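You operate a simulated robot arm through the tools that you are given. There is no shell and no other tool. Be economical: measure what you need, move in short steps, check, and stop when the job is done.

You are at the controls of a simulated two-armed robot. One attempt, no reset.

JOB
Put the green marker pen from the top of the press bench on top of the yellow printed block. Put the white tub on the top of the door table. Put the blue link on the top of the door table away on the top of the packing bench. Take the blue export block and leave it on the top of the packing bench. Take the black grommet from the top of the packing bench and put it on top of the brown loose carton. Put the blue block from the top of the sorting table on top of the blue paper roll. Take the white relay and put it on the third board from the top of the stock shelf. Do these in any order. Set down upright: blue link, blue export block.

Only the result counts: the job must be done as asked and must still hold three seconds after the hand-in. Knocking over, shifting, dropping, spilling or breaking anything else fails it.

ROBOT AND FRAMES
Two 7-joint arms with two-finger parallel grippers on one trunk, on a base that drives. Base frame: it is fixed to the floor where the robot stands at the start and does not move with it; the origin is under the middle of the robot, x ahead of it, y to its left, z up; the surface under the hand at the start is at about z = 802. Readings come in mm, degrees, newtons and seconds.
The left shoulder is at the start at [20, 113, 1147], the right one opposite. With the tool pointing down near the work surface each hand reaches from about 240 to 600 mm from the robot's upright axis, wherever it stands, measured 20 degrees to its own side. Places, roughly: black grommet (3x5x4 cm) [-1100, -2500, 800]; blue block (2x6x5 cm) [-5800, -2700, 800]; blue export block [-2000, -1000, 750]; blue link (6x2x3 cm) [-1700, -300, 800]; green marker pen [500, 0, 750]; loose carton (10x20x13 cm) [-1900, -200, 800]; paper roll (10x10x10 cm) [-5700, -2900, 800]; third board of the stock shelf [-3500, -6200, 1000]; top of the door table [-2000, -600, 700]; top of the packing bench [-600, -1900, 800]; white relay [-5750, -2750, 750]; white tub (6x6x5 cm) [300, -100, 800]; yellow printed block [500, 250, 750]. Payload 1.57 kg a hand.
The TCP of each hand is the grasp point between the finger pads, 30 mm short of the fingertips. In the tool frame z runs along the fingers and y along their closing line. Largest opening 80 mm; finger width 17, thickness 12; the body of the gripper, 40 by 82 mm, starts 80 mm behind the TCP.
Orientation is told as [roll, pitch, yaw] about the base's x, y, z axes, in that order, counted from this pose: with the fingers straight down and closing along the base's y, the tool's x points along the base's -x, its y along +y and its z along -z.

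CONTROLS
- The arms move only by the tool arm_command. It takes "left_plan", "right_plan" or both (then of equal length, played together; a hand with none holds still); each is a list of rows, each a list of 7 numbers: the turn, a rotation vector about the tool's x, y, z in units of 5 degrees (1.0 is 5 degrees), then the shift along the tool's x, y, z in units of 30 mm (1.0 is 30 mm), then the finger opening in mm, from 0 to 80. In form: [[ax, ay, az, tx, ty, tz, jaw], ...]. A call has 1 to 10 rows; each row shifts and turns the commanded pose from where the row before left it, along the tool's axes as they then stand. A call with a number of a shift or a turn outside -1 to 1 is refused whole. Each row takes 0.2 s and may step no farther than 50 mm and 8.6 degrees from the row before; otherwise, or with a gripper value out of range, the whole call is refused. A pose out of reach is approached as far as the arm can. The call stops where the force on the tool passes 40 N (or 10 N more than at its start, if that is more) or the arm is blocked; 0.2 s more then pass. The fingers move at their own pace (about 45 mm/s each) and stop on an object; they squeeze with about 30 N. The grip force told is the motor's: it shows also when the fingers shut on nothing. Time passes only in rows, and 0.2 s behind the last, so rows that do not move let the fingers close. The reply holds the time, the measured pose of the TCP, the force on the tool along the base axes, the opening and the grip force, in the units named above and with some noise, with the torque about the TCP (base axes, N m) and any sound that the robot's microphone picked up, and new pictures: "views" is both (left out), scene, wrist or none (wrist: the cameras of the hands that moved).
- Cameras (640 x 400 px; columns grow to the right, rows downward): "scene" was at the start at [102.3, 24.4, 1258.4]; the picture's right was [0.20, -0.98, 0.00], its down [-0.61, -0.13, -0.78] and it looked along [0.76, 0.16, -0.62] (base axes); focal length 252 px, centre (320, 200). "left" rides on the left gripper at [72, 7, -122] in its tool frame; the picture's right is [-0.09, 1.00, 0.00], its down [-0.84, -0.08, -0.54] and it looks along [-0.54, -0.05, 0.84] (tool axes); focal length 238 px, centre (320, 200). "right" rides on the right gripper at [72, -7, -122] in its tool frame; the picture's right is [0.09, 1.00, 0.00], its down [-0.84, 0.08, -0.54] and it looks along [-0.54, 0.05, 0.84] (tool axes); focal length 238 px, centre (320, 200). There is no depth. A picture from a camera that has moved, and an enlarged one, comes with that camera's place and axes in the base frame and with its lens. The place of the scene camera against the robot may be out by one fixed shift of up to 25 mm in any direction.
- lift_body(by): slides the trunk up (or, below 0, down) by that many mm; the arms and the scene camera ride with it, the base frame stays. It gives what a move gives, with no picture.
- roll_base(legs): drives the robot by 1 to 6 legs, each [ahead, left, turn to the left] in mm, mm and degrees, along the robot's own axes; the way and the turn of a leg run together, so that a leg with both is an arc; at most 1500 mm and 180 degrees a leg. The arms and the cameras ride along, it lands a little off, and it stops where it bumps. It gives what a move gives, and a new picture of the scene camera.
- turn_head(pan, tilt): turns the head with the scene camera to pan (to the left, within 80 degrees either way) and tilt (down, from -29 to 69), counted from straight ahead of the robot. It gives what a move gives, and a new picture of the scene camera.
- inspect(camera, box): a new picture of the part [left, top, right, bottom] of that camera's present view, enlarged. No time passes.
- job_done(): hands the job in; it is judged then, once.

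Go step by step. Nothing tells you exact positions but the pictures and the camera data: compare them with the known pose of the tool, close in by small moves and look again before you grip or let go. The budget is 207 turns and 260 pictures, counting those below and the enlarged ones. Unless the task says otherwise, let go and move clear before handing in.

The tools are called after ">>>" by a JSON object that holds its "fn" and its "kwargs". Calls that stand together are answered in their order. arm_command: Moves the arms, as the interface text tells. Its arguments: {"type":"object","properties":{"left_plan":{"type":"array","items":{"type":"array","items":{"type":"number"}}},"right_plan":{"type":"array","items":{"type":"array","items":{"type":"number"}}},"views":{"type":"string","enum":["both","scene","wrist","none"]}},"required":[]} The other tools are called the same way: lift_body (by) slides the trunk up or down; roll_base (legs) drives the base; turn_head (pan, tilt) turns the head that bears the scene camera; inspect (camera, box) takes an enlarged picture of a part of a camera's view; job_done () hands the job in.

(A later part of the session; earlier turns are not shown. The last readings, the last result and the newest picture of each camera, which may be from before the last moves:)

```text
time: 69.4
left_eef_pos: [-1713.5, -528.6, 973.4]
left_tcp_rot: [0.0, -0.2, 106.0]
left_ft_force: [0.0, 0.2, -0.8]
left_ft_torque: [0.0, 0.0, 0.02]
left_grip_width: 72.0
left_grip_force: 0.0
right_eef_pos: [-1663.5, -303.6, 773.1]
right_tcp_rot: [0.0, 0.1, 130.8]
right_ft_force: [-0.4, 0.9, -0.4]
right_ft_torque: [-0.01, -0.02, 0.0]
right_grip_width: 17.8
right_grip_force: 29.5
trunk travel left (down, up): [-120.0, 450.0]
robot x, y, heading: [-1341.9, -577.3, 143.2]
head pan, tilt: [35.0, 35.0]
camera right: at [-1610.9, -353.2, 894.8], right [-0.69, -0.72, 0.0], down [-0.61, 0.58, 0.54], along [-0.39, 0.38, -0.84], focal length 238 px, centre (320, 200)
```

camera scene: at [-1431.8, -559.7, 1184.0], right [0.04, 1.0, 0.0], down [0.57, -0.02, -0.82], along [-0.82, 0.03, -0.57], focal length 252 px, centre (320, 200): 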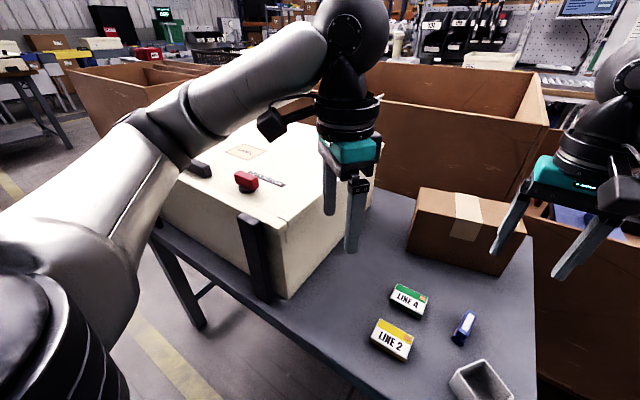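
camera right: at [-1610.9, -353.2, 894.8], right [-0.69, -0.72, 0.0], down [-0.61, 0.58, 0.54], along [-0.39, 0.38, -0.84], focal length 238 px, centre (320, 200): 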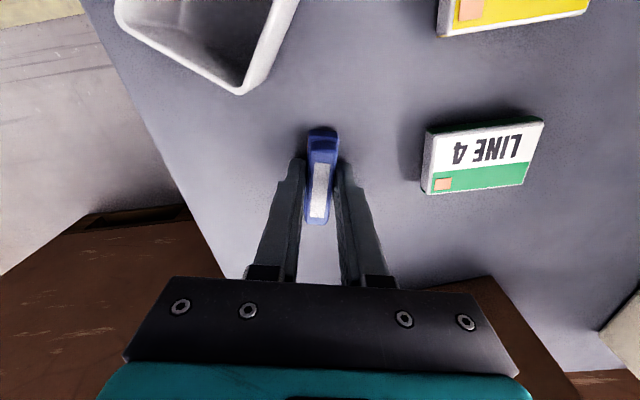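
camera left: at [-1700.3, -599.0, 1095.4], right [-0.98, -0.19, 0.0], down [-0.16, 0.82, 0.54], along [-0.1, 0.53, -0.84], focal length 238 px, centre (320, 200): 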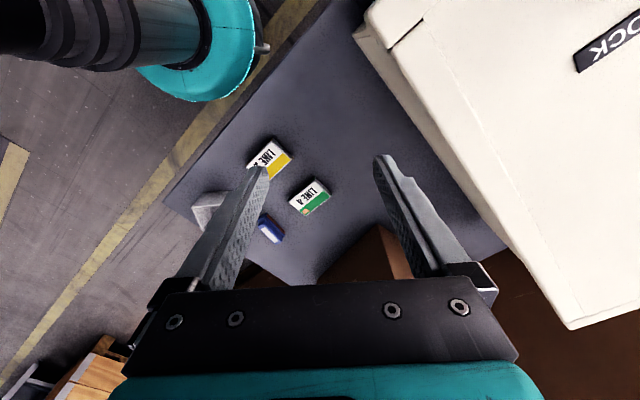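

Link gripped (17.8 mm). I lift it and look for the export block on the white box and beyond.

>>> {"fn": "arm_command", "kwargs": {"right_plan": [[0, 0, 0, 0, 0, -0.5, 5], [0, 0, 0, 0, 0, -1, 5], [0, 0, 0, 0, 0, -1, 5], [0, 0, 0, 0, 0, -1, 5], [0, 0, 0, 0, 0, -1, 5], [0, 0, 0, 0, 0, -1, 5], [0, 0, 0, 0, 0, 0, 5]], "views": "none"}}

>>> {"fn": "turn_head", "kwargs": {"pan": 60, "tilt": 30}}

>>> {"fn": "inspect", "kwargs": {"camera": "scene", "box": [260, 80, 480, 250]}}

```text
time: 71.0
left_eef_pos: [-1713.3, -528.8, 973.8]
left_tcp_rot: [0.0, -0.1, 106.1]
left_ft_force: [-0.5, 0.3, -0.3]
left_ft_torque: [0.0, 0.02, 0.03]
left_grip_width: 71.9
left_grip_force: 0.0
right_eef_pos: [-1661.9, -302.0, 938.9]
right_tcp_rot: [0.0, 0.0, 130.9]
right_ft_force: [0.3, 0.2, -0.3]
right_ft_torque: [-0.02, 0.05, 0.0]
right_grip_width: 17.4
right_grip_force: 30.0
trunk travel left (down, up): [-120.0, 450.0]
robot x, y, heading: [-1343.4, -575.4, 142.9]
head pan, tilt: [35.0, 35.0]
```

```text
time: 71.9
left_eef_pos: [-1713.2, -529.0, 972.4]
left_tcp_rot: [0.0, -0.2, 106.2]
left_ft_force: [-0.7, 0.5, 0.0]
left_ft_torque: [-0.02, -0.03, 0.0]
left_grip_width: 71.9
left_grip_force: 0.1
right_eef_pos: [-1662.3, -303.7, 937.3]
right_tcp_rot: [0.0, 0.0, 130.9]
right_ft_force: [1.2, -0.8, 0.4]
right_ft_torque: [-0.01, 0.04, -0.01]
right_grip_width: 17.7
right_grip_force: 30.3
trunk travel left (down, up): [-120.0, 450.0]
robot x, y, heading: [-1345.0, -573.1, 142.9]
head pan, tilt: [60.0, 30.0]
camera scene: at [-1427.1, -598.1, 1191.8], right [-0.39, 0.92, 0.0], down [0.46, 0.19, -0.87], along [-0.8, -0.34, -0.5], focal length 252 px, centre (320, 200)
```

scene: 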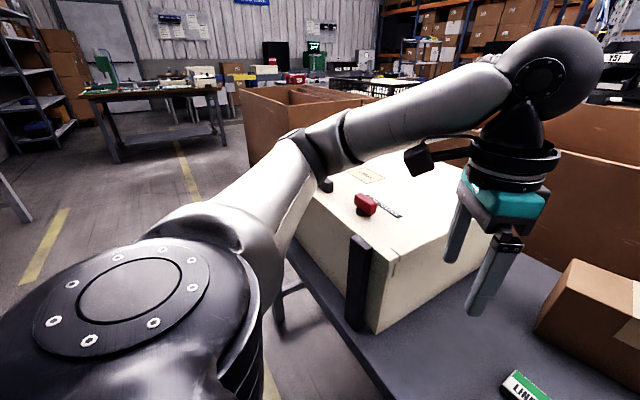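

```text
2.35 times, centred on (370, 165) of scene
camera zoom: at [-1427.1, -598.1, 1191.8], right [-0.39, 0.92, 0.0], down [0.46, 0.19, -0.87], along [-0.8, -0.34, -0.5], focal length 593 px, centre (202, 282)
```

zoom: 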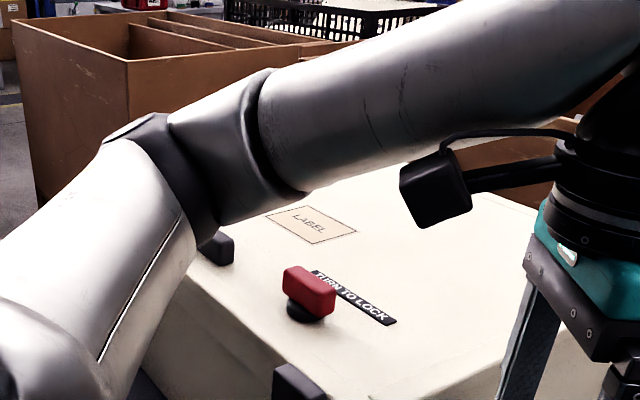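

The case's top is high (about z = 990), and the blue block was on its far left, hidden by the arm. I raise the trunk, back away, slide left along the table and look again.

>>> {"fn": "lift_body", "kwargs": {"by": 150}}

>>> {"fn": "roll_base", "kwargs": {"legs": [[-200, 0, 0], [0, 400, 0]]}}

>>> {"fn": "turn_head", "kwargs": {"pan": 10, "tilt": 35}}

```text
time: 73.7
left_eef_pos: [-1714.0, -528.5, 1123.6]
left_tcp_rot: [0.0, 0.0, 106.0]
left_ft_force: [-1.3, -0.3, -0.4]
left_ft_torque: [-0.01, -0.03, 0.0]
left_grip_width: 72.1
left_grip_force: 0.0
right_eef_pos: [-1661.7, -302.1, 1088.4]
right_tcp_rot: [0.0, 0.0, 130.9]
right_ft_force: [-0.3, -0.1, 0.4]
right_ft_torque: [0.05, -0.01, 0.03]
right_grip_width: 17.7
right_grip_force: 30.5
trunk travel left (down, up): [-270.0, 300.0]
robot x, y, heading: [-1342.2, -574.5, 143.1]
head pan, tilt: [60.0, 30.0]
```

```text
time: 77.3
left_eef_pos: [-1793.9, -960.6, 1122.9]
left_tcp_rot: [0.0, 0.0, 105.6]
left_ft_force: [0.1, -1.3, -0.2]
left_ft_torque: [0.02, -0.01, 0.02]
left_grip_width: 72.2
left_grip_force: 0.1
right_eef_pos: [-1739.5, -734.6, 1088.9]
right_tcp_rot: [-0.1, -0.1, 130.3]
right_ft_force: [-0.5, 0.0, -0.2]
right_ft_torque: [-0.01, -0.03, -0.02]
right_grip_width: 17.8
right_grip_force: 29.9
trunk travel left (down, up): [-270.0, 300.0]
robot x, y, heading: [-1424.0, -1012.3, 142.1]
head pan, tilt: [60.0, 30.0]
camera scene: at [-1507.5, -1033.0, 1341.7], right [-0.38, 0.92, 0.0], down [0.46, 0.19, -0.87], along [-0.8, -0.33, -0.5], focal length 252 px, centre (320, 200)
```

scene: 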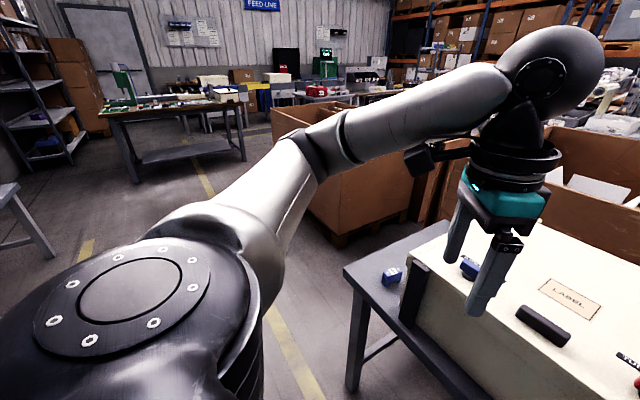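

```text
time: 78.5
left_eef_pos: [-1794.0, -959.2, 1123.8]
left_tcp_rot: [0.1, -0.1, 105.6]
left_ft_force: [-0.2, 0.4, 1.2]
left_ft_torque: [0.01, 0.0, -0.04]
left_grip_width: 71.9
left_grip_force: 0.1
right_eef_pos: [-1738.8, -734.1, 1088.3]
right_tcp_rot: [0.0, 0.0, 130.4]
right_ft_force: [-0.1, 0.6, 0.1]
right_ft_torque: [-0.01, 0.03, 0.0]
right_grip_width: 17.6
right_grip_force: 29.8
trunk travel left (down, up): [-270.0, 300.0]
robot x, y, heading: [-1424.1, -1008.5, 142.5]
head pan, tilt: [10.0, 35.0]
camera scene: at [-1501.6, -957.4, 1334.0], right [0.46, 0.89, 0.0], down [0.51, -0.27, -0.82], along [-0.73, 0.38, -0.57], focal length 252 px, centre (320, 200)
```

scene: 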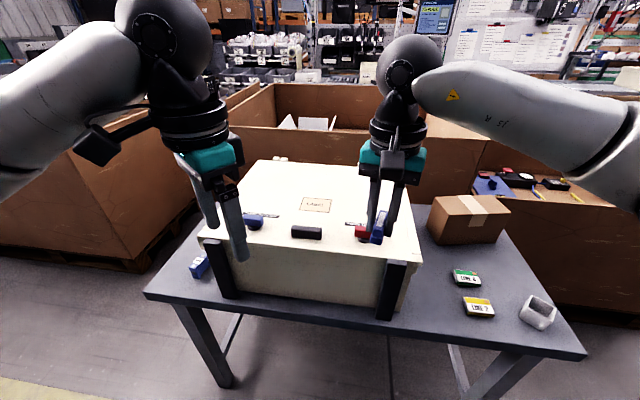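

The blue export block is on the table, left of the case, near (-2118, -1042). I zoom in on it.

>>> {"fn": "inspect", "kwargs": {"camera": "scene", "box": [160, 200, 280, 300]}}

>>> {"fn": "inspect", "kwargs": {"camera": "left", "box": [0, 0, 640, 400]}}

```text
4.00 times, centred on (220, 250) of scene
camera zoom: at [-1501.6, -957.4, 1334.0], right [0.46, 0.89, 0.0], down [0.51, -0.27, -0.82], along [-0.73, 0.38, -0.57], focal length 1008 px, centre (720, 0)
```

zoom: 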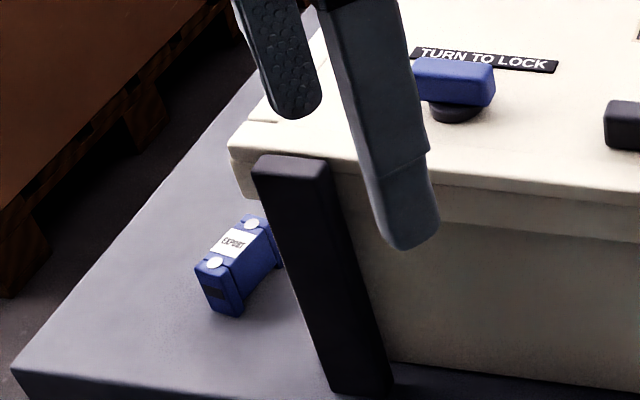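

```text
1.00 times, centred on (320, 200) of left (not enlarged: the box is as wide or as high as the picture)
camera zoom: at [-1780.1, -1030.6, 1245.5], right [-0.98, -0.18, 0.0], down [-0.15, 0.83, 0.54], along [-0.1, 0.53, -0.84], focal length 238 px, centre (320, 200)
```

zoom: 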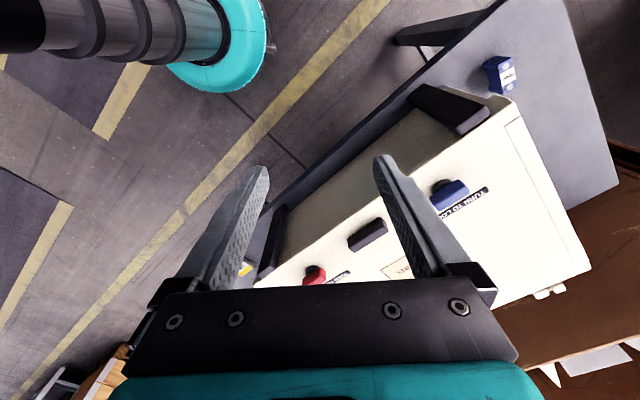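

I slide 300 mm further left and 120 mm forward so the left hand is above the block.

>>> {"fn": "roll_base", "kwargs": {"legs": [[0, 300, 0], [120, 0, 0]]}}

>>> {"fn": "inspect", "kwargs": {"camera": "left", "box": [0, 0, 640, 400]}}

```text
time: 81.4
left_eef_pos: [-2069.8, -1117.4, 1123.2]
left_tcp_rot: [0.0, 0.0, 105.3]
left_ft_force: [0.3, -0.3, 0.9]
left_ft_torque: [0.01, 0.02, 0.01]
left_grip_width: 72.0
left_grip_force: 0.1
right_eef_pos: [-2014.3, -892.1, 1087.5]
right_tcp_rot: [0.0, 0.1, 130.0]
right_ft_force: [0.2, -0.5, -0.4]
right_ft_torque: [-0.01, -0.04, 0.01]
right_grip_width: 17.5
right_grip_force: 29.8
trunk travel left (down, up): [-270.0, 300.0]
robot x, y, heading: [-1698.2, -1167.0, 141.8]
head pan, tilt: [10.0, 35.0]
camera scene: at [-1777.7, -1115.5, 1333.9], right [0.47, 0.88, 0.0], down [0.51, -0.27, -0.82], along [-0.72, 0.38, -0.57], focal length 252 px, centre (320, 200)
```

scene: 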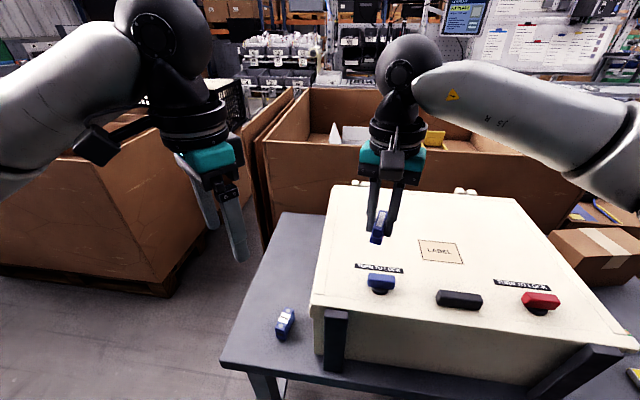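

```text
1.00 times, centred on (320, 200) of left (not enlarged: the box is as wide or as high as the picture)
camera zoom: at [-2056.5, -1187.3, 1245.2], right [-0.98, -0.17, 0.0], down [-0.15, 0.83, 0.54], along [-0.09, 0.53, -0.84], focal length 238 px, centre (320, 200)
```

zoom: 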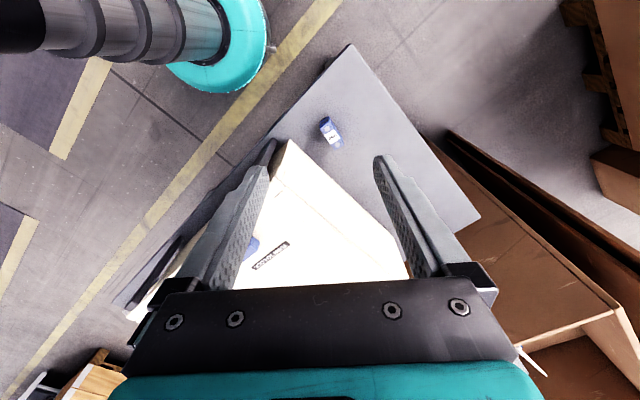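

>>> {"fn": "inspect", "kwargs": {"camera": "left", "box": [220, 40, 440, 220]}}

>>> {"fn": "inspect", "kwargs": {"camera": "scene", "box": [220, 220, 420, 380]}}

```text
2.22 times, centred on (330, 130) of left
camera zoom: at [-2056.5, -1187.3, 1245.2], right [-0.98, -0.17, 0.0], down [-0.15, 0.83, 0.54], along [-0.09, 0.53, -0.84], focal length 530 px, centre (298, 356)
```

zoom: 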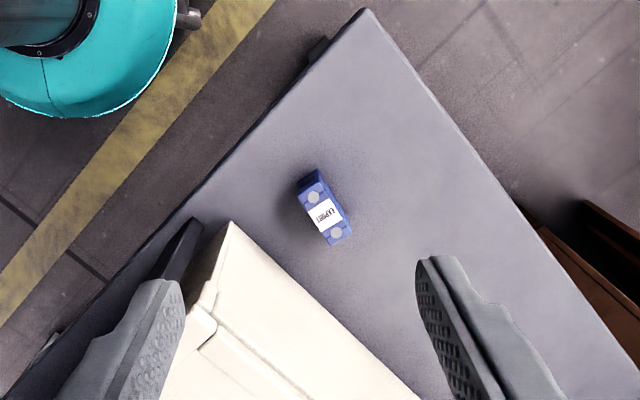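

```text
2.50 times, centred on (320, 300) of scene
camera zoom: at [-1777.7, -1115.5, 1333.9], right [0.47, 0.88, 0.0], down [0.51, -0.27, -0.82], along [-0.72, 0.38, -0.57], focal length 630 px, centre (320, -50)
```

zoom: 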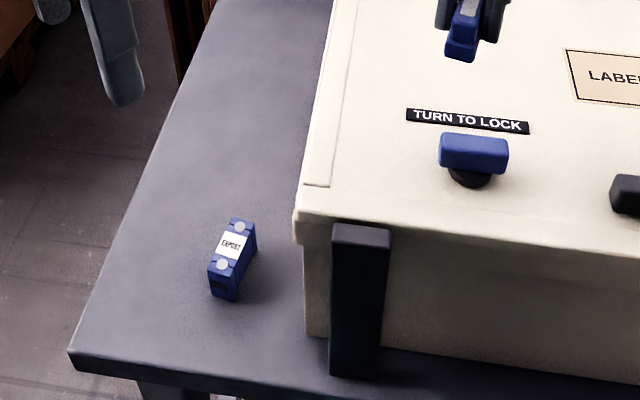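

The block is near (-2105, -1040), with its top at about z 757 and its axis at about 130°, about 45 mm clear of the case wall. I raise the right hand, shift and turn the left hand over the block, then lower the trunk.

>>> {"fn": "arm_command", "kwargs": {"left_plan": [[0, 0, 0, -0.94, 0.15, 0, 50], [0, 0, 0, -0.94, 0.15, 0, 50], [0, 0, 0, -0.93, 0.14, 0, 50], [0, 0, -0.9, 0, 0, 0, 50], [0, 0, -0.9, 0, 0, 0, 50], [0, 0, -0.9, 0, 0, 0, 50], [0, 0, -0.9, 0, 0, 0, 50], [0, 0, -0.9, 0, 0, 0, 50], [0, 0, 0, 0, 0, 0, 50]], "right_plan": [[0, 0, 0, 0, 0, -1, 5], [0, 0, 0, 0, 0, -1, 5], [0, 0, 0, 0, 0, -1, 5], [0, 0, 0, 0, 0, -1, 5], [0, 0, 0, 0, 0, -1, 5], [0, 0, 0, 0, 0, 0, 5], [0, 0, 0, 0, 0, 0, 5], [0, 0, 0, 0, 0, 0, 5], [0, 0, 0, 0, 0, 0, 5]], "views": "none"}}

>>> {"fn": "lift_body", "kwargs": {"by": -150}}

>>> {"fn": "inspect", "kwargs": {"camera": "left", "box": [200, 50, 440, 230]}}

```text
time: 83.4
left_eef_pos: [-2103.2, -1038.7, 1123.9]
left_tcp_rot: [0.1, 0.0, 127.8]
left_ft_force: [0.2, 0.7, -0.1]
left_ft_torque: [0.01, 0.0, 0.02]
left_grip_width: 50.1
left_grip_force: 0.0
right_eef_pos: [-2013.2, -891.7, 1238.3]
right_tcp_rot: [0.0, 0.1, 130.1]
right_ft_force: [-0.4, -0.2, 0.0]
right_ft_torque: [0.01, -0.01, 0.01]
right_grip_width: 17.6
right_grip_force: 30.3
trunk travel left (down, up): [-270.0, 300.0]
robot x, y, heading: [-1697.3, -1170.3, 141.9]
head pan, tilt: [10.0, 35.0]
```

```text
time: 85.1
left_eef_pos: [-2102.9, -1039.3, 973.8]
left_tcp_rot: [-0.1, -0.1, 127.8]
left_ft_force: [1.2, 0.1, 0.4]
left_ft_torque: [0.0, -0.01, 0.02]
left_grip_width: 50.0
left_grip_force: 0.1
right_eef_pos: [-2012.9, -892.6, 1087.4]
right_tcp_rot: [0.0, -0.1, 130.0]
right_ft_force: [-0.3, 0.1, -0.7]
right_ft_torque: [-0.01, -0.04, 0.01]
right_grip_width: 17.4
right_grip_force: 30.0
trunk travel left (down, up): [-120.0, 450.0]
robot x, y, heading: [-1697.6, -1166.6, 141.9]
head pan, tilt: [10.0, 35.0]
```

```text
2.22 times, centred on (320, 140) of left
camera zoom: at [-2064.2, -1099.6, 1095.6], right [-0.84, -0.54, 0.0], down [-0.45, 0.71, 0.54], along [-0.29, 0.46, -0.84], focal length 530 px, centre (320, 333)
```

zoom: 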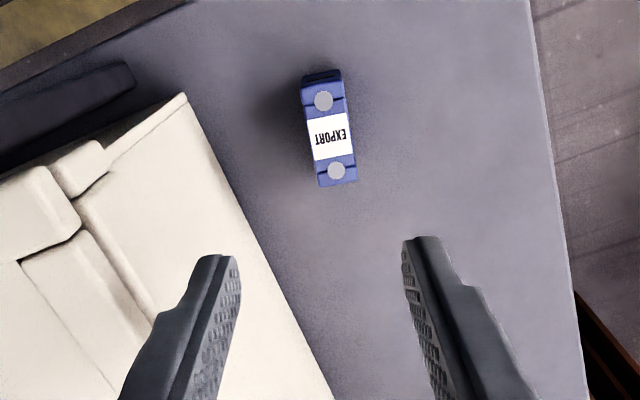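

The white edge in view is the wall's base, about 75 mm from the block, so there is room. I align the yaw to 135° and descend to just above the block.

>>> {"fn": "arm_command", "kwargs": {"left_plan": [[0, 0, 0, -0.2, 0.14, 0, 50], [0, 0, -0.7, 0, 0, 1, 50], [0, 0, -0.7, 0, 0, 1, 50], [0, 0, 0, 0, 0, 1, 50], [0, 0, 0, 0, 0, 1, 50], [0, 0, 0, 0, 0, 0.8, 50], [0, 0, 0, 0, 0, 0, 50]], "views": "scene"}}

>>> {"fn": "inspect", "kwargs": {"camera": "left", "box": [200, 80, 440, 260]}}

```text
time: 86.7
left_eef_pos: [-2111.4, -1037.9, 829.0]
left_tcp_rot: [0.0, -0.1, 134.7]
left_ft_force: [0.0, -0.1, 1.0]
left_ft_torque: [0.0, -0.01, 0.01]
left_grip_width: 49.8
left_grip_force: 0.1
right_eef_pos: [-2014.1, -891.1, 1087.5]
right_tcp_rot: [0.0, -0.1, 129.9]
right_ft_force: [-0.6, 0.2, -0.9]
right_ft_torque: [-0.02, 0.0, 0.01]
right_grip_width: 17.4
right_grip_force: 30.6
trunk travel left (down, up): [-120.0, 450.0]
robot x, y, heading: [-1699.6, -1174.2, 142.0]
head pan, tilt: [10.0, 35.0]
camera scene: at [-1776.8, -1116.2, 1184.0], right [0.47, 0.88, 0.0], down [0.51, -0.27, -0.82], along [-0.72, 0.38, -0.57], focal length 252 px, centre (320, 200)
```

scene: 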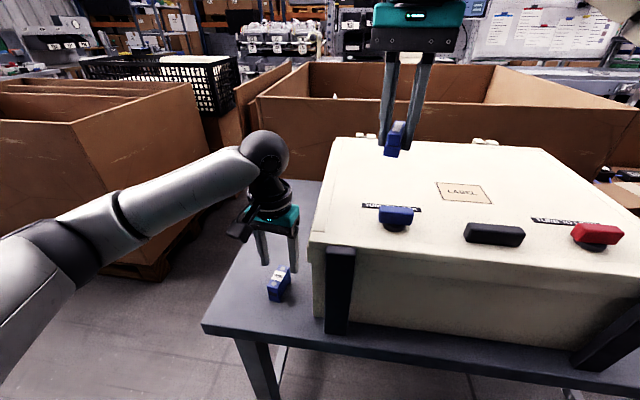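

```text
2.22 times, centred on (320, 170) of left
camera zoom: at [-2066.2, -1093.1, 950.7], right [-0.77, -0.64, 0.0], down [-0.53, 0.65, 0.54], along [-0.34, 0.42, -0.84], focal length 530 px, centre (320, 267)
```

zoom: 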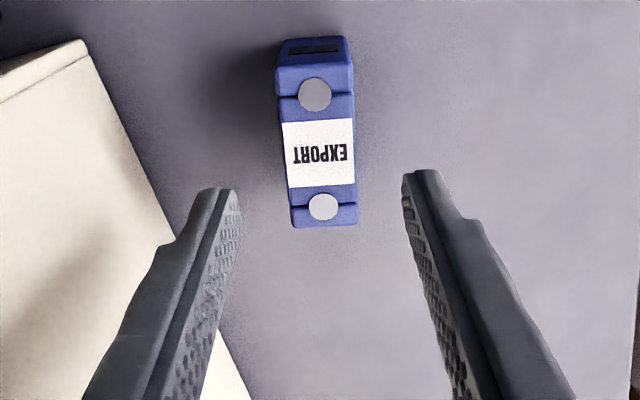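

>>> {"fn": "arm_command", "kwargs": {"left_plan": [[0, 0, 0, 0.11, 0, 0.77, 50], [0, 0, 0, 0, 0, 1, 50], [0, 0, 0, 0, 0, 0, 50], [0, 0, 0, 0, 0, 0, 10], [0, 0, 0, 0, 0, 0, 10], [0, 0, 0, 0, 0, 0, 10], [0, 0, 0, 0, 0, 0, 10]], "views": "wrist"}}

```text
time: 88.3
left_eef_pos: [-2108.6, -1038.4, 776.3]
left_tcp_rot: [-0.1, 0.0, 134.7]
left_ft_force: [0.6, -0.1, -0.2]
left_ft_torque: [0.0, 0.02, -0.03]
left_grip_width: 23.0
left_grip_force: 30.7
right_eef_pos: [-2011.6, -893.1, 1088.0]
right_tcp_rot: [0.0, -0.1, 130.0]
right_ft_force: [-0.8, 0.7, -0.5]
right_ft_torque: [0.03, 0.01, -0.01]
right_grip_width: 17.6
right_grip_force: 29.8
trunk travel left (down, up): [-120.0, 450.0]
robot x, y, heading: [-1700.7, -1170.5, 141.9]
head pan, tilt: [10.0, 35.0]
camera left: at [-2062.8, -1093.8, 899.3], right [-0.77, -0.64, 0.0], down [-0.53, 0.65, 0.54], along [-0.34, 0.42, -0.84], focal length 238 px, centre (320, 200)
```

left: 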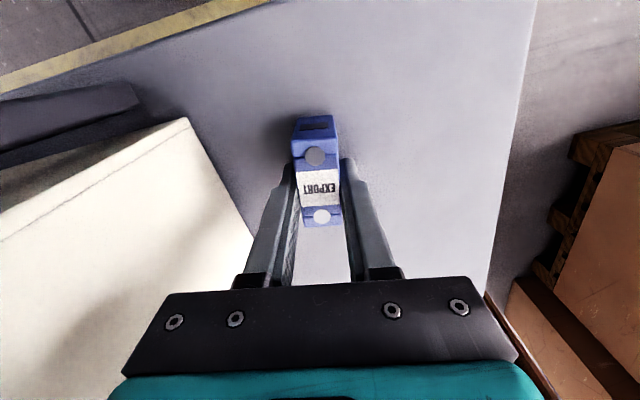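

Both items are held. I lift, raise the trunk, back up, and turn toward the packing bench.

>>> {"fn": "arm_command", "kwargs": {"left_plan": [[0, 0, 0, 0, 0, -0.5, 10], [0, 0, 0, 0, 0, -1, 10], [0, 0, 0, 0, 0, -1, 10], [0, 0, 0, 0, 0, -1, 10], [0, 0, 0, 0, 0, -1, 10], [0, 0, 0, 0, 0, -1, 10], [0, 0, 0, 0, 0, -1, 10], [0, 0, 0, 0, 0, -1, 10], [0, 0, 0, 0, 0, 0, 10]], "views": "none"}}

>>> {"fn": "lift_body", "kwargs": {"by": 100}}

>>> {"fn": "roll_base", "kwargs": {"legs": [[-250, 0, 0], [0, 0, 179]]}}

>>> {"fn": "turn_head", "kwargs": {"pan": 0, "tilt": 30}}

```text
time: 90.3
left_eef_pos: [-2106.5, -1037.9, 1000.5]
left_tcp_rot: [0.0, 0.0, 134.8]
left_ft_force: [0.7, 0.2, -0.2]
left_ft_torque: [0.0, -0.01, -0.01]
left_grip_width: 23.2
left_grip_force: 29.8
right_eef_pos: [-2013.1, -892.6, 1088.5]
right_tcp_rot: [0.1, -0.1, 130.0]
right_ft_force: [0.2, -0.1, -1.0]
right_ft_torque: [0.02, -0.01, -0.03]
right_grip_width: 17.6
right_grip_force: 30.4
trunk travel left (down, up): [-120.0, 450.0]
robot x, y, heading: [-1699.5, -1168.4, 142.1]
head pan, tilt: [10.0, 35.0]
```

```text
time: 91.7
left_eef_pos: [-2107.1, -1037.8, 1100.7]
left_tcp_rot: [0.1, 0.0, 134.8]
left_ft_force: [-0.9, -0.2, -1.0]
left_ft_torque: [0.0, -0.01, 0.03]
left_grip_width: 22.9
left_grip_force: 29.9
right_eef_pos: [-2013.6, -892.9, 1188.1]
right_tcp_rot: [0.0, 0.0, 130.0]
right_ft_force: [-0.2, -0.5, 0.0]
right_ft_torque: [0.02, -0.03, 0.0]
right_grip_width: 17.8
right_grip_force: 30.0
trunk travel left (down, up): [-220.0, 350.0]
robot x, y, heading: [-1700.6, -1168.8, 141.9]
head pan, tilt: [10.0, 35.0]
```

```text
time: 100.8
left_eef_pos: [-1092.7, -1461.6, 1100.5]
left_tcp_rot: [0.0, 0.0, -45.9]
left_ft_force: [0.5, 0.1, -0.4]
left_ft_torque: [0.01, -0.03, -0.02]
left_grip_width: 22.9
left_grip_force: 30.2
right_eef_pos: [-1188.6, -1607.3, 1188.7]
right_tcp_rot: [0.0, 0.0, -50.7]
right_ft_force: [-0.3, -0.1, 0.8]
right_ft_torque: [0.02, -0.01, 0.01]
right_grip_width: 17.5
right_grip_force: 29.9
trunk travel left (down, up): [-220.0, 350.0]
robot x, y, heading: [-1502.8, -1326.0, -38.5]
head pan, tilt: [10.0, 35.0]
camera scene: at [-1405.9, -1367.7, 1284.0], right [-0.48, -0.88, 0.0], down [-0.5, 0.27, -0.82], along [0.72, -0.39, -0.57], focal length 252 px, centre (320, 200)
```

scene: 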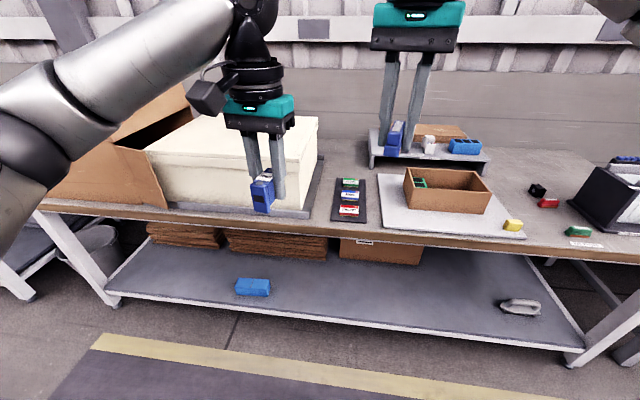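

```text
time: 101.5
left_eef_pos: [-1092.8, -1463.6, 1100.6]
left_tcp_rot: [0.0, 0.0, -45.9]
left_ft_force: [-0.1, -0.3, -0.3]
left_ft_torque: [-0.01, -0.01, 0.01]
left_grip_width: 23.2
left_grip_force: 30.3
right_eef_pos: [-1188.6, -1607.5, 1187.9]
right_tcp_rot: [0.0, 0.0, -50.6]
right_ft_force: [0.3, -0.1, 0.3]
right_ft_torque: [-0.01, -0.02, 0.02]
right_grip_width: 17.6
right_grip_force: 29.7
trunk travel left (down, up): [-220.0, 350.0]
robot x, y, heading: [-1499.6, -1329.4, -38.6]
head pan, tilt: [0.0, 30.0]
camera scene: at [-1412.5, -1381.9, 1291.7], right [-0.62, -0.78, 0.0], down [-0.39, 0.31, -0.87], along [0.68, -0.54, -0.5], focal length 252 px, centre (320, 200)
```

scene: 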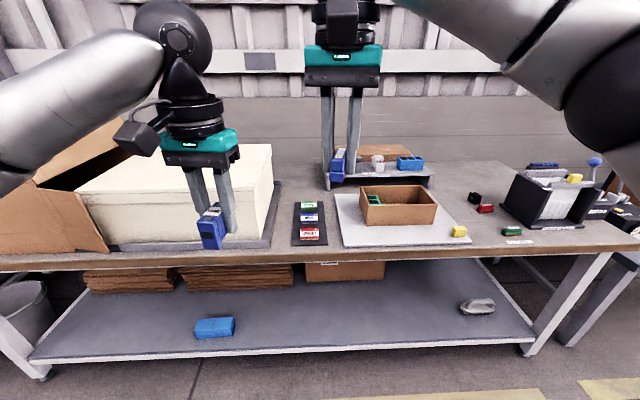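

The packing bench is in view: tag mat, carton tray, and the black grommet near (-1117, -2379). I drive closer and to the right to find free surface.

>>> {"fn": "roll_base", "kwargs": {"legs": [[0, -420, 1.5], [320, 0, 0]]}}

>>> {"fn": "turn_head", "kwargs": {"pan": 0, "tilt": 45}}

```text
time: 105.8
left_eef_pos: [-1088.6, -1966.8, 1099.4]
left_tcp_rot: [0.0, 0.0, -43.9]
left_ft_force: [-0.1, -0.4, -0.7]
left_ft_torque: [-0.01, -0.01, -0.01]
left_grip_width: 23.1
left_grip_force: 29.8
right_eef_pos: [-1180.8, -2112.0, 1187.8]
right_tcp_rot: [0.1, 0.0, -48.8]
right_ft_force: [0.0, 0.6, -0.1]
right_ft_torque: [0.03, 0.03, -0.03]
right_grip_width: 17.2
right_grip_force: 29.8
trunk travel left (down, up): [-220.0, 350.0]
robot x, y, heading: [-1500.7, -1840.0, -36.9]
head pan, tilt: [0.0, 30.0]
camera scene: at [-1410.5, -1895.8, 1291.7], right [-0.6, -0.8, 0.0], down [-0.4, 0.3, -0.87], along [0.69, -0.52, -0.5], focal length 252 px, centre (320, 200)
```

scene: 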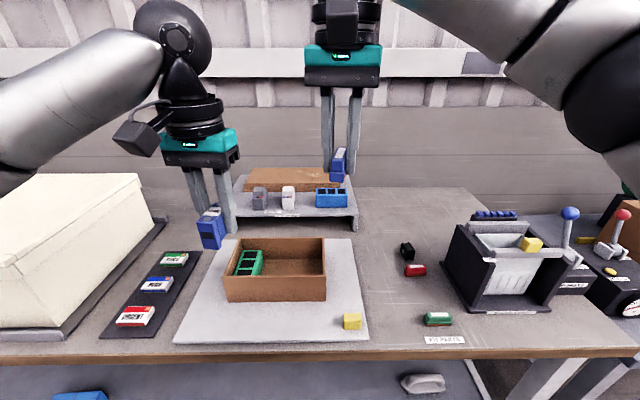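

```text
time: 106.6
left_eef_pos: [-1089.3, -1964.7, 1100.4]
left_tcp_rot: [-0.1, 0.0, -44.0]
left_ft_force: [-0.8, -0.3, -0.1]
left_ft_torque: [0.0, -0.03, 0.01]
left_grip_width: 22.9
left_grip_force: 30.2
right_eef_pos: [-1180.8, -2113.0, 1189.8]
right_tcp_rot: [0.0, 0.0, -48.8]
right_ft_force: [-0.1, 0.2, 0.0]
right_ft_torque: [-0.01, 0.0, 0.0]
right_grip_width: 17.4
right_grip_force: 29.8
trunk travel left (down, up): [-220.0, 350.0]
robot x, y, heading: [-1498.1, -1842.5, -36.7]
head pan, tilt: [0.0, 45.0]
camera scene: at [-1418.3, -1890.0, 1269.2], right [-0.6, -0.8, 0.0], down [-0.57, 0.42, -0.71], along [0.57, -0.42, -0.71], focal length 252 px, centre (320, 200)
```

scene: 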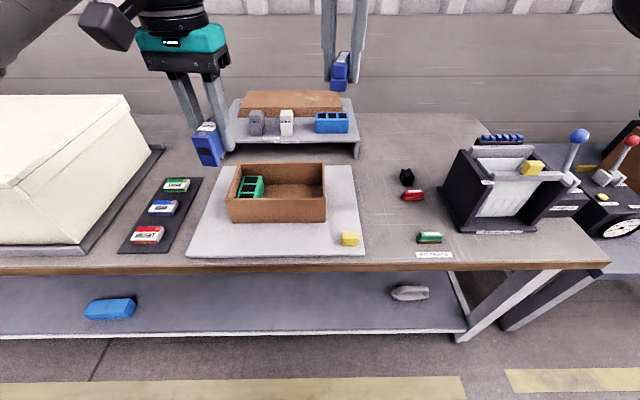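

I choose two free spots between the grey mat and the parts on the right: A about (-1232, -2216) for the block and B about (-1132, -2298) for the link. I shift the base right and forward 100 mm.

>>> {"fn": "roll_base", "kwargs": {"legs": [[100, -100, 0]]}}

>>> {"fn": "inspect", "kwargs": {"camera": "scene", "box": [280, 120, 480, 290]}}

```text
time: 107.9
left_eef_pos: [-1069.0, -2104.3, 1100.2]
left_tcp_rot: [0.0, 0.0, -44.0]
left_ft_force: [-0.4, 0.5, -1.1]
left_ft_torque: [0.02, -0.01, 0.01]
left_grip_width: 23.0
left_grip_force: 29.8
right_eef_pos: [-1159.0, -2252.6, 1188.1]
right_tcp_rot: [0.0, 0.0, -48.7]
right_ft_force: [0.3, -0.4, -0.1]
right_ft_torque: [-0.01, 0.05, 0.0]
right_grip_width: 17.5
right_grip_force: 29.6
trunk travel left (down, up): [-220.0, 350.0]
robot x, y, heading: [-1480.8, -1977.6, -36.7]
head pan, tilt: [0.0, 45.0]
camera scene: at [-1398.3, -2029.4, 1269.1], right [-0.6, -0.8, 0.0], down [-0.57, 0.42, -0.71], along [0.57, -0.42, -0.71], focal length 252 px, centre (320, 200)
```

scene: 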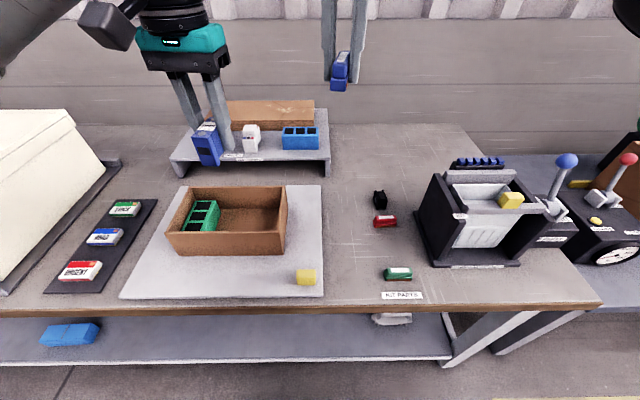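

```text
2.35 times, centred on (380, 205) of scene
camera zoom: at [-1398.3, -2029.4, 1269.1], right [-0.6, -0.8, 0.0], down [-0.57, 0.42, -0.71], along [0.57, -0.42, -0.71], focal length 593 px, centre (179, 188)
```

zoom: 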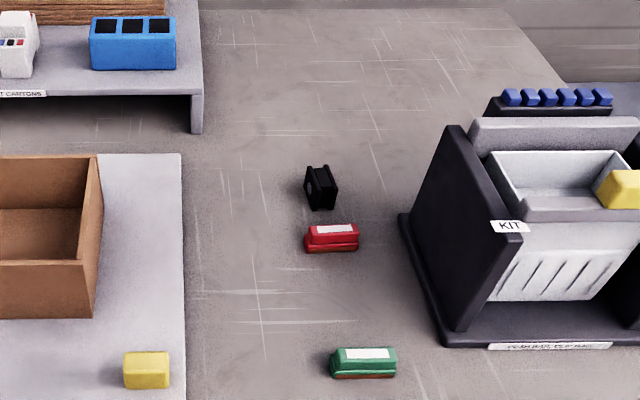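

Spots: block to (-1193, -2268), link to (-1081, -2352). First the right hand carries the link there and descends.

>>> {"fn": "arm_command", "kwargs": {"right_plan": [[0, 0, 0, -0.84, -0.05, 0, 5], [0, 0, 0, -0.84, -0.05, 0, 5], [0, 0, 0, -0.84, -0.05, 0, 5], [0, 0, 0, -0.84, -0.05, 0, 5], [0, 0, 0, -0.84, -0.05, 0, 5], [0, 0, 0, 0, 0, 1, 5], [0, 0, 0, 0, 0, 1, 5], [0, 0, 0, 0, 0, 1, 5], [0, 0, 0, 0, 0, 1, 5], [0, 0, 0, 0, 0, 1, 5]], "views": "none"}}

>>> {"fn": "arm_command", "kwargs": {"right_plan": [[0, 0, 0, 0, 0, 1, 5], [0, 0, 0, 0, 0, 1, 5], [0, 0, 0, 0, 0, 1, 5], [0, 0, 0, 0, 0, 1, 5], [0, 0, 0, 0, 0, 0, 5]]}}

>>> {"fn": "inspect", "kwargs": {"camera": "scene", "box": [280, 120, 480, 290]}}

```text
time: 110.1
left_eef_pos: [-1068.9, -2103.2, 1100.6]
left_tcp_rot: [0.0, 0.0, -44.1]
left_ft_force: [0.0, -0.6, -0.5]
left_ft_torque: [-0.02, 0.01, -0.03]
left_grip_width: 23.2
left_grip_force: 29.8
right_eef_pos: [-1100.8, -2343.2, 1031.9]
right_tcp_rot: [0.0, 0.0, -48.7]
right_ft_force: [-1.2, -1.2, -0.3]
right_ft_torque: [0.01, -0.03, 0.0]
right_grip_width: 17.5
right_grip_force: 29.3
right hand out of reach, approached as far as the arm can: row 5
trunk travel left (down, up): [-220.0, 350.0]
robot x, y, heading: [-1481.5, -1980.1, -36.8]
head pan, tilt: [0.0, 45.0]
```

```text
time: 111.3
left_eef_pos: [-1069.4, -2103.7, 1100.8]
left_tcp_rot: [0.0, -0.1, -44.1]
left_ft_force: [-0.4, 0.3, -0.1]
left_ft_torque: [0.04, 0.03, 0.03]
left_grip_width: 23.1
left_grip_force: 30.2
right_eef_pos: [-1101.3, -2343.4, 909.8]
right_tcp_rot: [-0.1, -0.1, -48.7]
right_ft_force: [-0.8, -0.2, -0.5]
right_ft_torque: [0.02, -0.01, -0.05]
right_grip_width: 17.8
right_grip_force: 30.4
trunk travel left (down, up): [-220.0, 350.0]
robot x, y, heading: [-1480.7, -1982.8, -36.7]
head pan, tilt: [0.0, 45.0]
camera scene: at [-1398.4, -2028.5, 1269.2], right [-0.6, -0.8, 0.0], down [-0.57, 0.42, -0.71], along [0.57, -0.42, -0.71], focal length 252 px, centre (320, 200)
camera right: at [-1154.2, -2294.3, 1032.4], right [0.69, 0.73, 0.0], down [0.61, -0.58, 0.54], along [0.39, -0.37, -0.84], focal length 238 px, centre (320, 200)
```

scene: 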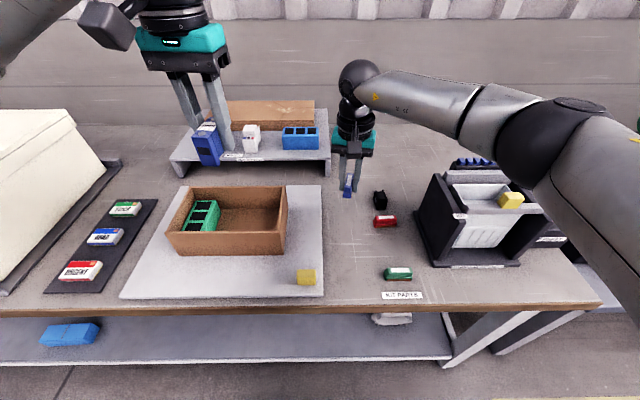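
right: 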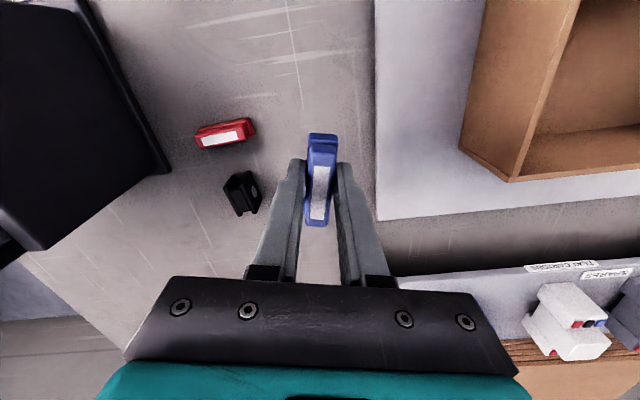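

```text
2.35 times, centred on (380, 205) of scene
camera zoom: at [-1398.4, -2028.5, 1269.2], right [-0.6, -0.8, 0.0], down [-0.57, 0.42, -0.71], along [0.57, -0.42, -0.71], focal length 593 px, centre (179, 188)
```

zoom: 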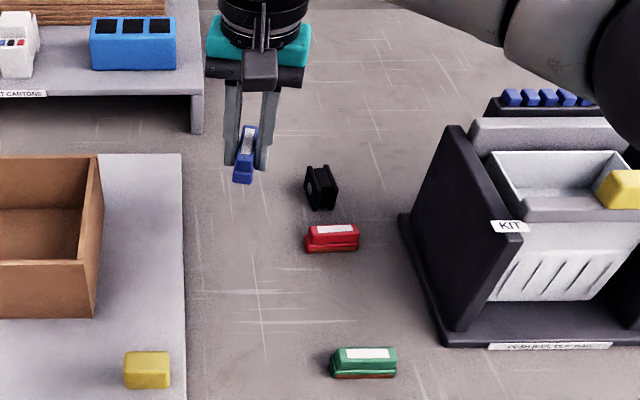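

>>> {"fn": "arm_command", "kwargs": {"right_plan": [[0, 0, 0, 0, 0, 1, 5], [0, 0, 0, 0, 0, 0.8, 5], [0, 0, 0, 0, 0, 0.1, 5], [0, 0, 0, 0, 0, 0.1, 5], [0, 0, 0, 0, 0, 0.1, 5], [0, 0, 0, 0, 0, 0, 5]], "views": "none"}}

>>> {"fn": "inspect", "kwargs": {"camera": "scene", "box": [300, 150, 420, 240]}}

```text
time: 112.7
left_eef_pos: [-1068.8, -2103.6, 1099.9]
left_tcp_rot: [0.0, -0.1, -44.1]
left_ft_force: [-0.4, -0.6, 0.2]
left_ft_torque: [0.02, -0.01, -0.01]
left_grip_width: 23.1
left_grip_force: 30.5
right_eef_pos: [-1100.4, -2342.4, 848.6]
right_tcp_rot: [0.0, 0.1, -48.8]
right_ft_force: [-0.5, 0.1, -0.3]
right_ft_torque: [0.01, -0.01, -0.02]
right_grip_width: 17.4
right_grip_force: 30.3
trunk travel left (down, up): [-220.0, 350.0]
robot x, y, heading: [-1480.5, -1975.5, -36.7]
head pan, tilt: [0.0, 45.0]
```

```text
4.44 times, centred on (360, 195) of scene
camera zoom: at [-1398.4, -2028.5, 1269.2], right [-0.6, -0.8, 0.0], down [-0.57, 0.42, -0.71], along [0.57, -0.42, -0.71], focal length 1120 px, centre (142, 222)
```

zoom: 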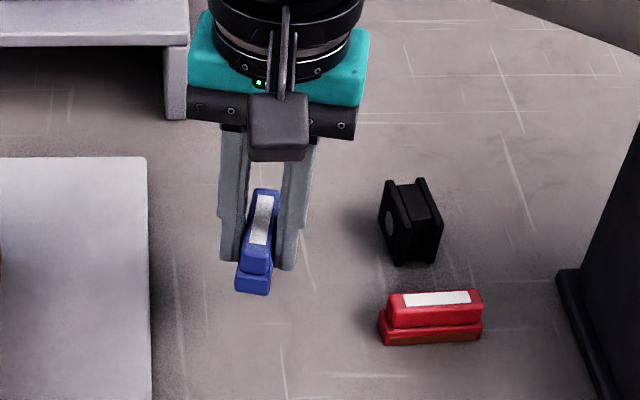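

>>> {"fn": "arm_command", "kwargs": {"right_plan": [[0, 0, 0, 0, 0, 0.07, 5], [0, 0, 0, 0, 0, 0.07, 5], [0, 0, 0, 0, 0, 0.07, 5], [0, 0, 0, 0, 0, 0.07, 5], [0, 0, 0, 0, 0, 0.0, 5]], "views": "none"}}

```text
time: 113.9
left_eef_pos: [-1069.3, -2103.7, 1100.5]
left_tcp_rot: [0.1, -0.2, -44.0]
left_ft_force: [-0.6, -0.8, 0.2]
left_ft_torque: [0.01, 0.02, 0.02]
left_grip_width: 23.3
left_grip_force: 30.5
right_eef_pos: [-1103.0, -2344.1, 840.9]
right_tcp_rot: [-0.1, 0.0, -48.8]
right_ft_force: [-0.4, -0.1, -0.7]
right_ft_torque: [0.0, 0.0, 0.02]
right_grip_width: 17.5
right_grip_force: 30.1
trunk travel left (down, up): [-220.0, 350.0]
robot x, y, heading: [-1480.5, -1979.6, -36.6]
head pan, tilt: [0.0, 45.0]
```

>>> {"fn": "arm_command", "kwargs": {"right_plan": [[0, 0, 0, 0, 0, 0.06, 5], [0, 0, 0, 0, 0, 0.06, 5], [0, 0, 0, 0, 0, 0.06, 5], [0, 0, 0, 0, 0, 0.0, 5]], "views": "none"}}

>>> {"fn": "inspect", "kwargs": {"camera": "scene", "box": [300, 150, 420, 240]}}

```text
time: 114.9
left_eef_pos: [-1069.1, -2103.4, 1100.4]
left_tcp_rot: [0.0, -0.2, -44.0]
left_ft_force: [0.2, 0.2, 0.1]
left_ft_torque: [-0.02, 0.01, 0.01]
left_grip_width: 23.0
left_grip_force: 30.7
right_eef_pos: [-1102.3, -2344.4, 834.1]
right_tcp_rot: [0.0, 0.0, -48.6]
right_ft_force: [-0.1, -0.4, -0.5]
right_ft_torque: [-0.03, -0.01, 0.02]
right_grip_width: 17.7
right_grip_force: 29.9
trunk travel left (down, up): [-220.0, 350.0]
robot x, y, heading: [-1481.3, -1979.2, -37.0]
head pan, tilt: [0.0, 45.0]
```

```text
4.44 times, centred on (360, 195) of scene
camera zoom: at [-1398.4, -2028.5, 1269.2], right [-0.6, -0.8, 0.0], down [-0.57, 0.42, -0.71], along [0.57, -0.42, -0.71], focal length 1120 px, centre (142, 222)
```

zoom: 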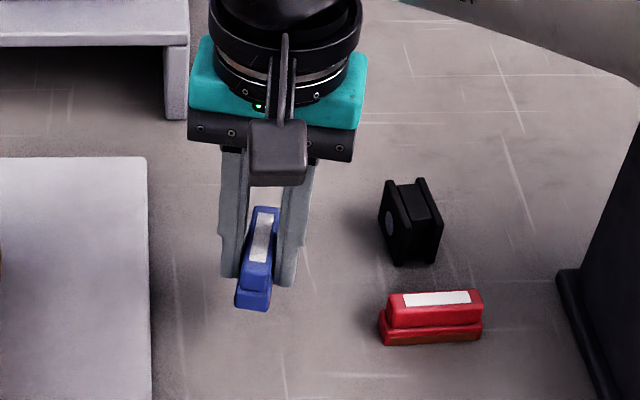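

>>> {"fn": "arm_command", "kwargs": {"right_plan": [[0, 0, 0, 0, 0, 0.08, 5], [0, 0, 0, 0, 0, 0.08, 5], [0, 0, 0, 0, 0, 0.08, 5], [0, 0, 0, 0, 0, 0.0, 5]], "views": "none"}}

>>> {"fn": "arm_command", "kwargs": {"right_plan": [[0, 0, 0, 0, 0, 0.08, 5], [0, 0, 0, 0, 0, 0.08, 5], [0, 0, 0, 0, 0, 0.08, 5], [0, 0, 0, 0, 0, 0.0, 5]], "views": "wrist"}}

```text
time: 115.9
left_eef_pos: [-1068.4, -2103.4, 1100.6]
left_tcp_rot: [0.0, -0.2, -44.0]
left_ft_force: [0.1, 0.4, 0.3]
left_ft_torque: [-0.01, -0.01, -0.01]
left_grip_width: 23.2
left_grip_force: 30.0
right_eef_pos: [-1102.7, -2342.5, 827.8]
right_tcp_rot: [0.0, 0.1, -48.7]
right_ft_force: [-0.5, -0.2, -0.3]
right_ft_torque: [0.03, -0.02, 0.04]
right_grip_width: 17.6
right_grip_force: 30.0
trunk travel left (down, up): [-220.0, 350.0]
robot x, y, heading: [-1481.9, -1977.9, -36.9]
head pan, tilt: [0.0, 45.0]
```

```text
time: 116.9
left_eef_pos: [-1069.5, -2104.1, 1100.6]
left_tcp_rot: [0.1, -0.2, -44.0]
left_ft_force: [-0.4, -0.1, -0.4]
left_ft_torque: [0.01, 0.04, 0.0]
left_grip_width: 23.2
left_grip_force: 29.6
right_eef_pos: [-1101.9, -2342.6, 820.3]
right_tcp_rot: [-0.1, -0.1, -48.7]
right_ft_force: [0.7, 0.1, -0.1]
right_ft_torque: [-0.01, -0.03, -0.03]
right_grip_width: 17.6
right_grip_force: 29.0
trunk travel left (down, up): [-220.0, 350.0]
robot x, y, heading: [-1478.9, -1984.6, -36.7]
head pan, tilt: [0.0, 45.0]
camera right: at [-1153.6, -2293.7, 943.3], right [0.69, 0.73, 0.0], down [0.61, -0.58, 0.54], along [0.39, -0.37, -0.84], focal length 238 px, centre (320, 200)
```

right: 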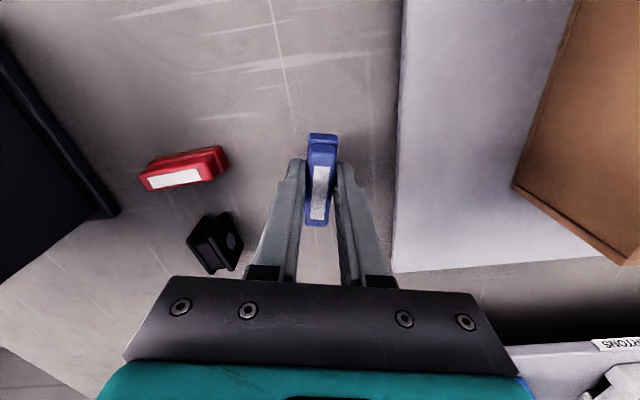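

No contact yet; this bench must be lower than 802. I continue in small steps.

>>> {"fn": "arm_command", "kwargs": {"right_plan": [[0, 0, 0, 0, 0, 0.1, 5], [0, 0, 0, 0, 0, 0.1, 5], [0, 0, 0, 0, 0, 0.1, 5], [0, 0, 0, 0, 0, 0.1, 5], [0, 0, 0, 0, 0, 0.0, 5]], "views": "none"}}

>>> {"fn": "inspect", "kwargs": {"camera": "scene", "box": [300, 150, 420, 240]}}

```text
time: 118.1
left_eef_pos: [-1068.5, -2103.1, 1101.0]
left_tcp_rot: [0.1, -0.1, -44.0]
left_ft_force: [0.0, 0.6, -0.8]
left_ft_torque: [-0.02, 0.03, 0.02]
left_grip_width: 23.0
left_grip_force: 30.2
right_eef_pos: [-1102.3, -2343.3, 808.9]
right_tcp_rot: [0.0, 0.0, -48.7]
right_ft_force: [-0.4, 0.3, -0.1]
right_ft_torque: [-0.01, -0.01, -0.01]
right_grip_width: 17.6
right_grip_force: 29.7
trunk travel left (down, up): [-220.0, 350.0]
robot x, y, heading: [-1480.5, -1984.6, -36.8]
head pan, tilt: [0.0, 45.0]
```

```text
4.44 times, centred on (360, 195) of scene
camera zoom: at [-1398.4, -2028.5, 1269.2], right [-0.6, -0.8, 0.0], down [-0.57, 0.42, -0.71], along [0.57, -0.42, -0.71], focal length 1120 px, centre (142, 222)
```

zoom: 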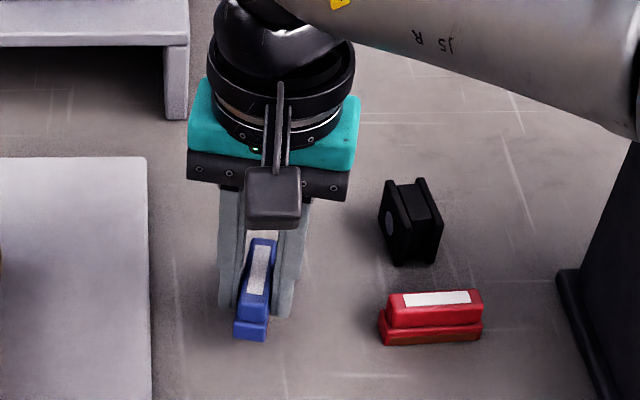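

>>> {"fn": "arm_command", "kwargs": {"right_plan": [[0, 0, 0, 0, 0, 0.1, 5], [0, 0, 0, 0, 0, 0.1, 5], [0, 0, 0, 0, 0, 0.1, 5], [0, 0, 0, 0, 0, 0.1, 5], [0, 0, 0, 0, 0, 0.1, 5], [0, 0, 0, 0, 0, 0.0, 5]], "views": "none"}}

>>> {"fn": "inspect", "kwargs": {"camera": "scene", "box": [300, 150, 420, 240]}}

```text
time: 119.5
left_eef_pos: [-1068.4, -2103.0, 1101.4]
left_tcp_rot: [-0.1, -0.2, -44.0]
left_ft_force: [-0.6, -0.2, -0.3]
left_ft_torque: [-0.02, 0.0, 0.0]
left_grip_width: 23.1
left_grip_force: 30.2
right_eef_pos: [-1102.7, -2343.6, 794.4]
right_tcp_rot: [0.1, 0.0, -48.7]
right_ft_force: [-0.1, -0.1, -0.7]
right_ft_torque: [-0.02, -0.01, 0.0]
right_grip_width: 17.6
right_grip_force: 30.1
trunk travel left (down, up): [-220.0, 350.0]
robot x, y, heading: [-1481.5, -1981.1, -36.8]
head pan, tilt: [0.0, 45.0]
```

```text
4.44 times, centred on (360, 195) of scene
camera zoom: at [-1398.4, -2028.5, 1269.2], right [-0.6, -0.8, 0.0], down [-0.57, 0.42, -0.71], along [0.57, -0.42, -0.71], focal length 1120 px, centre (142, 222)
```

zoom: 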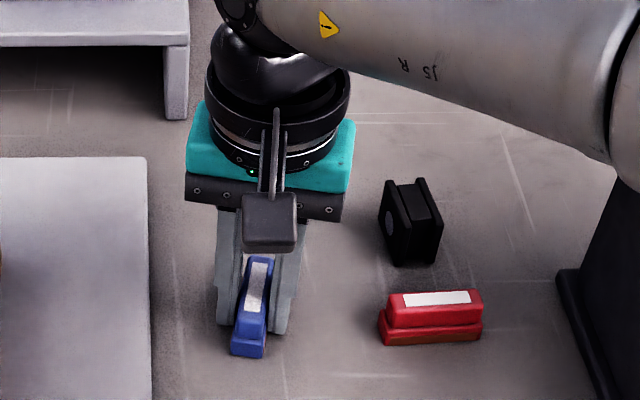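

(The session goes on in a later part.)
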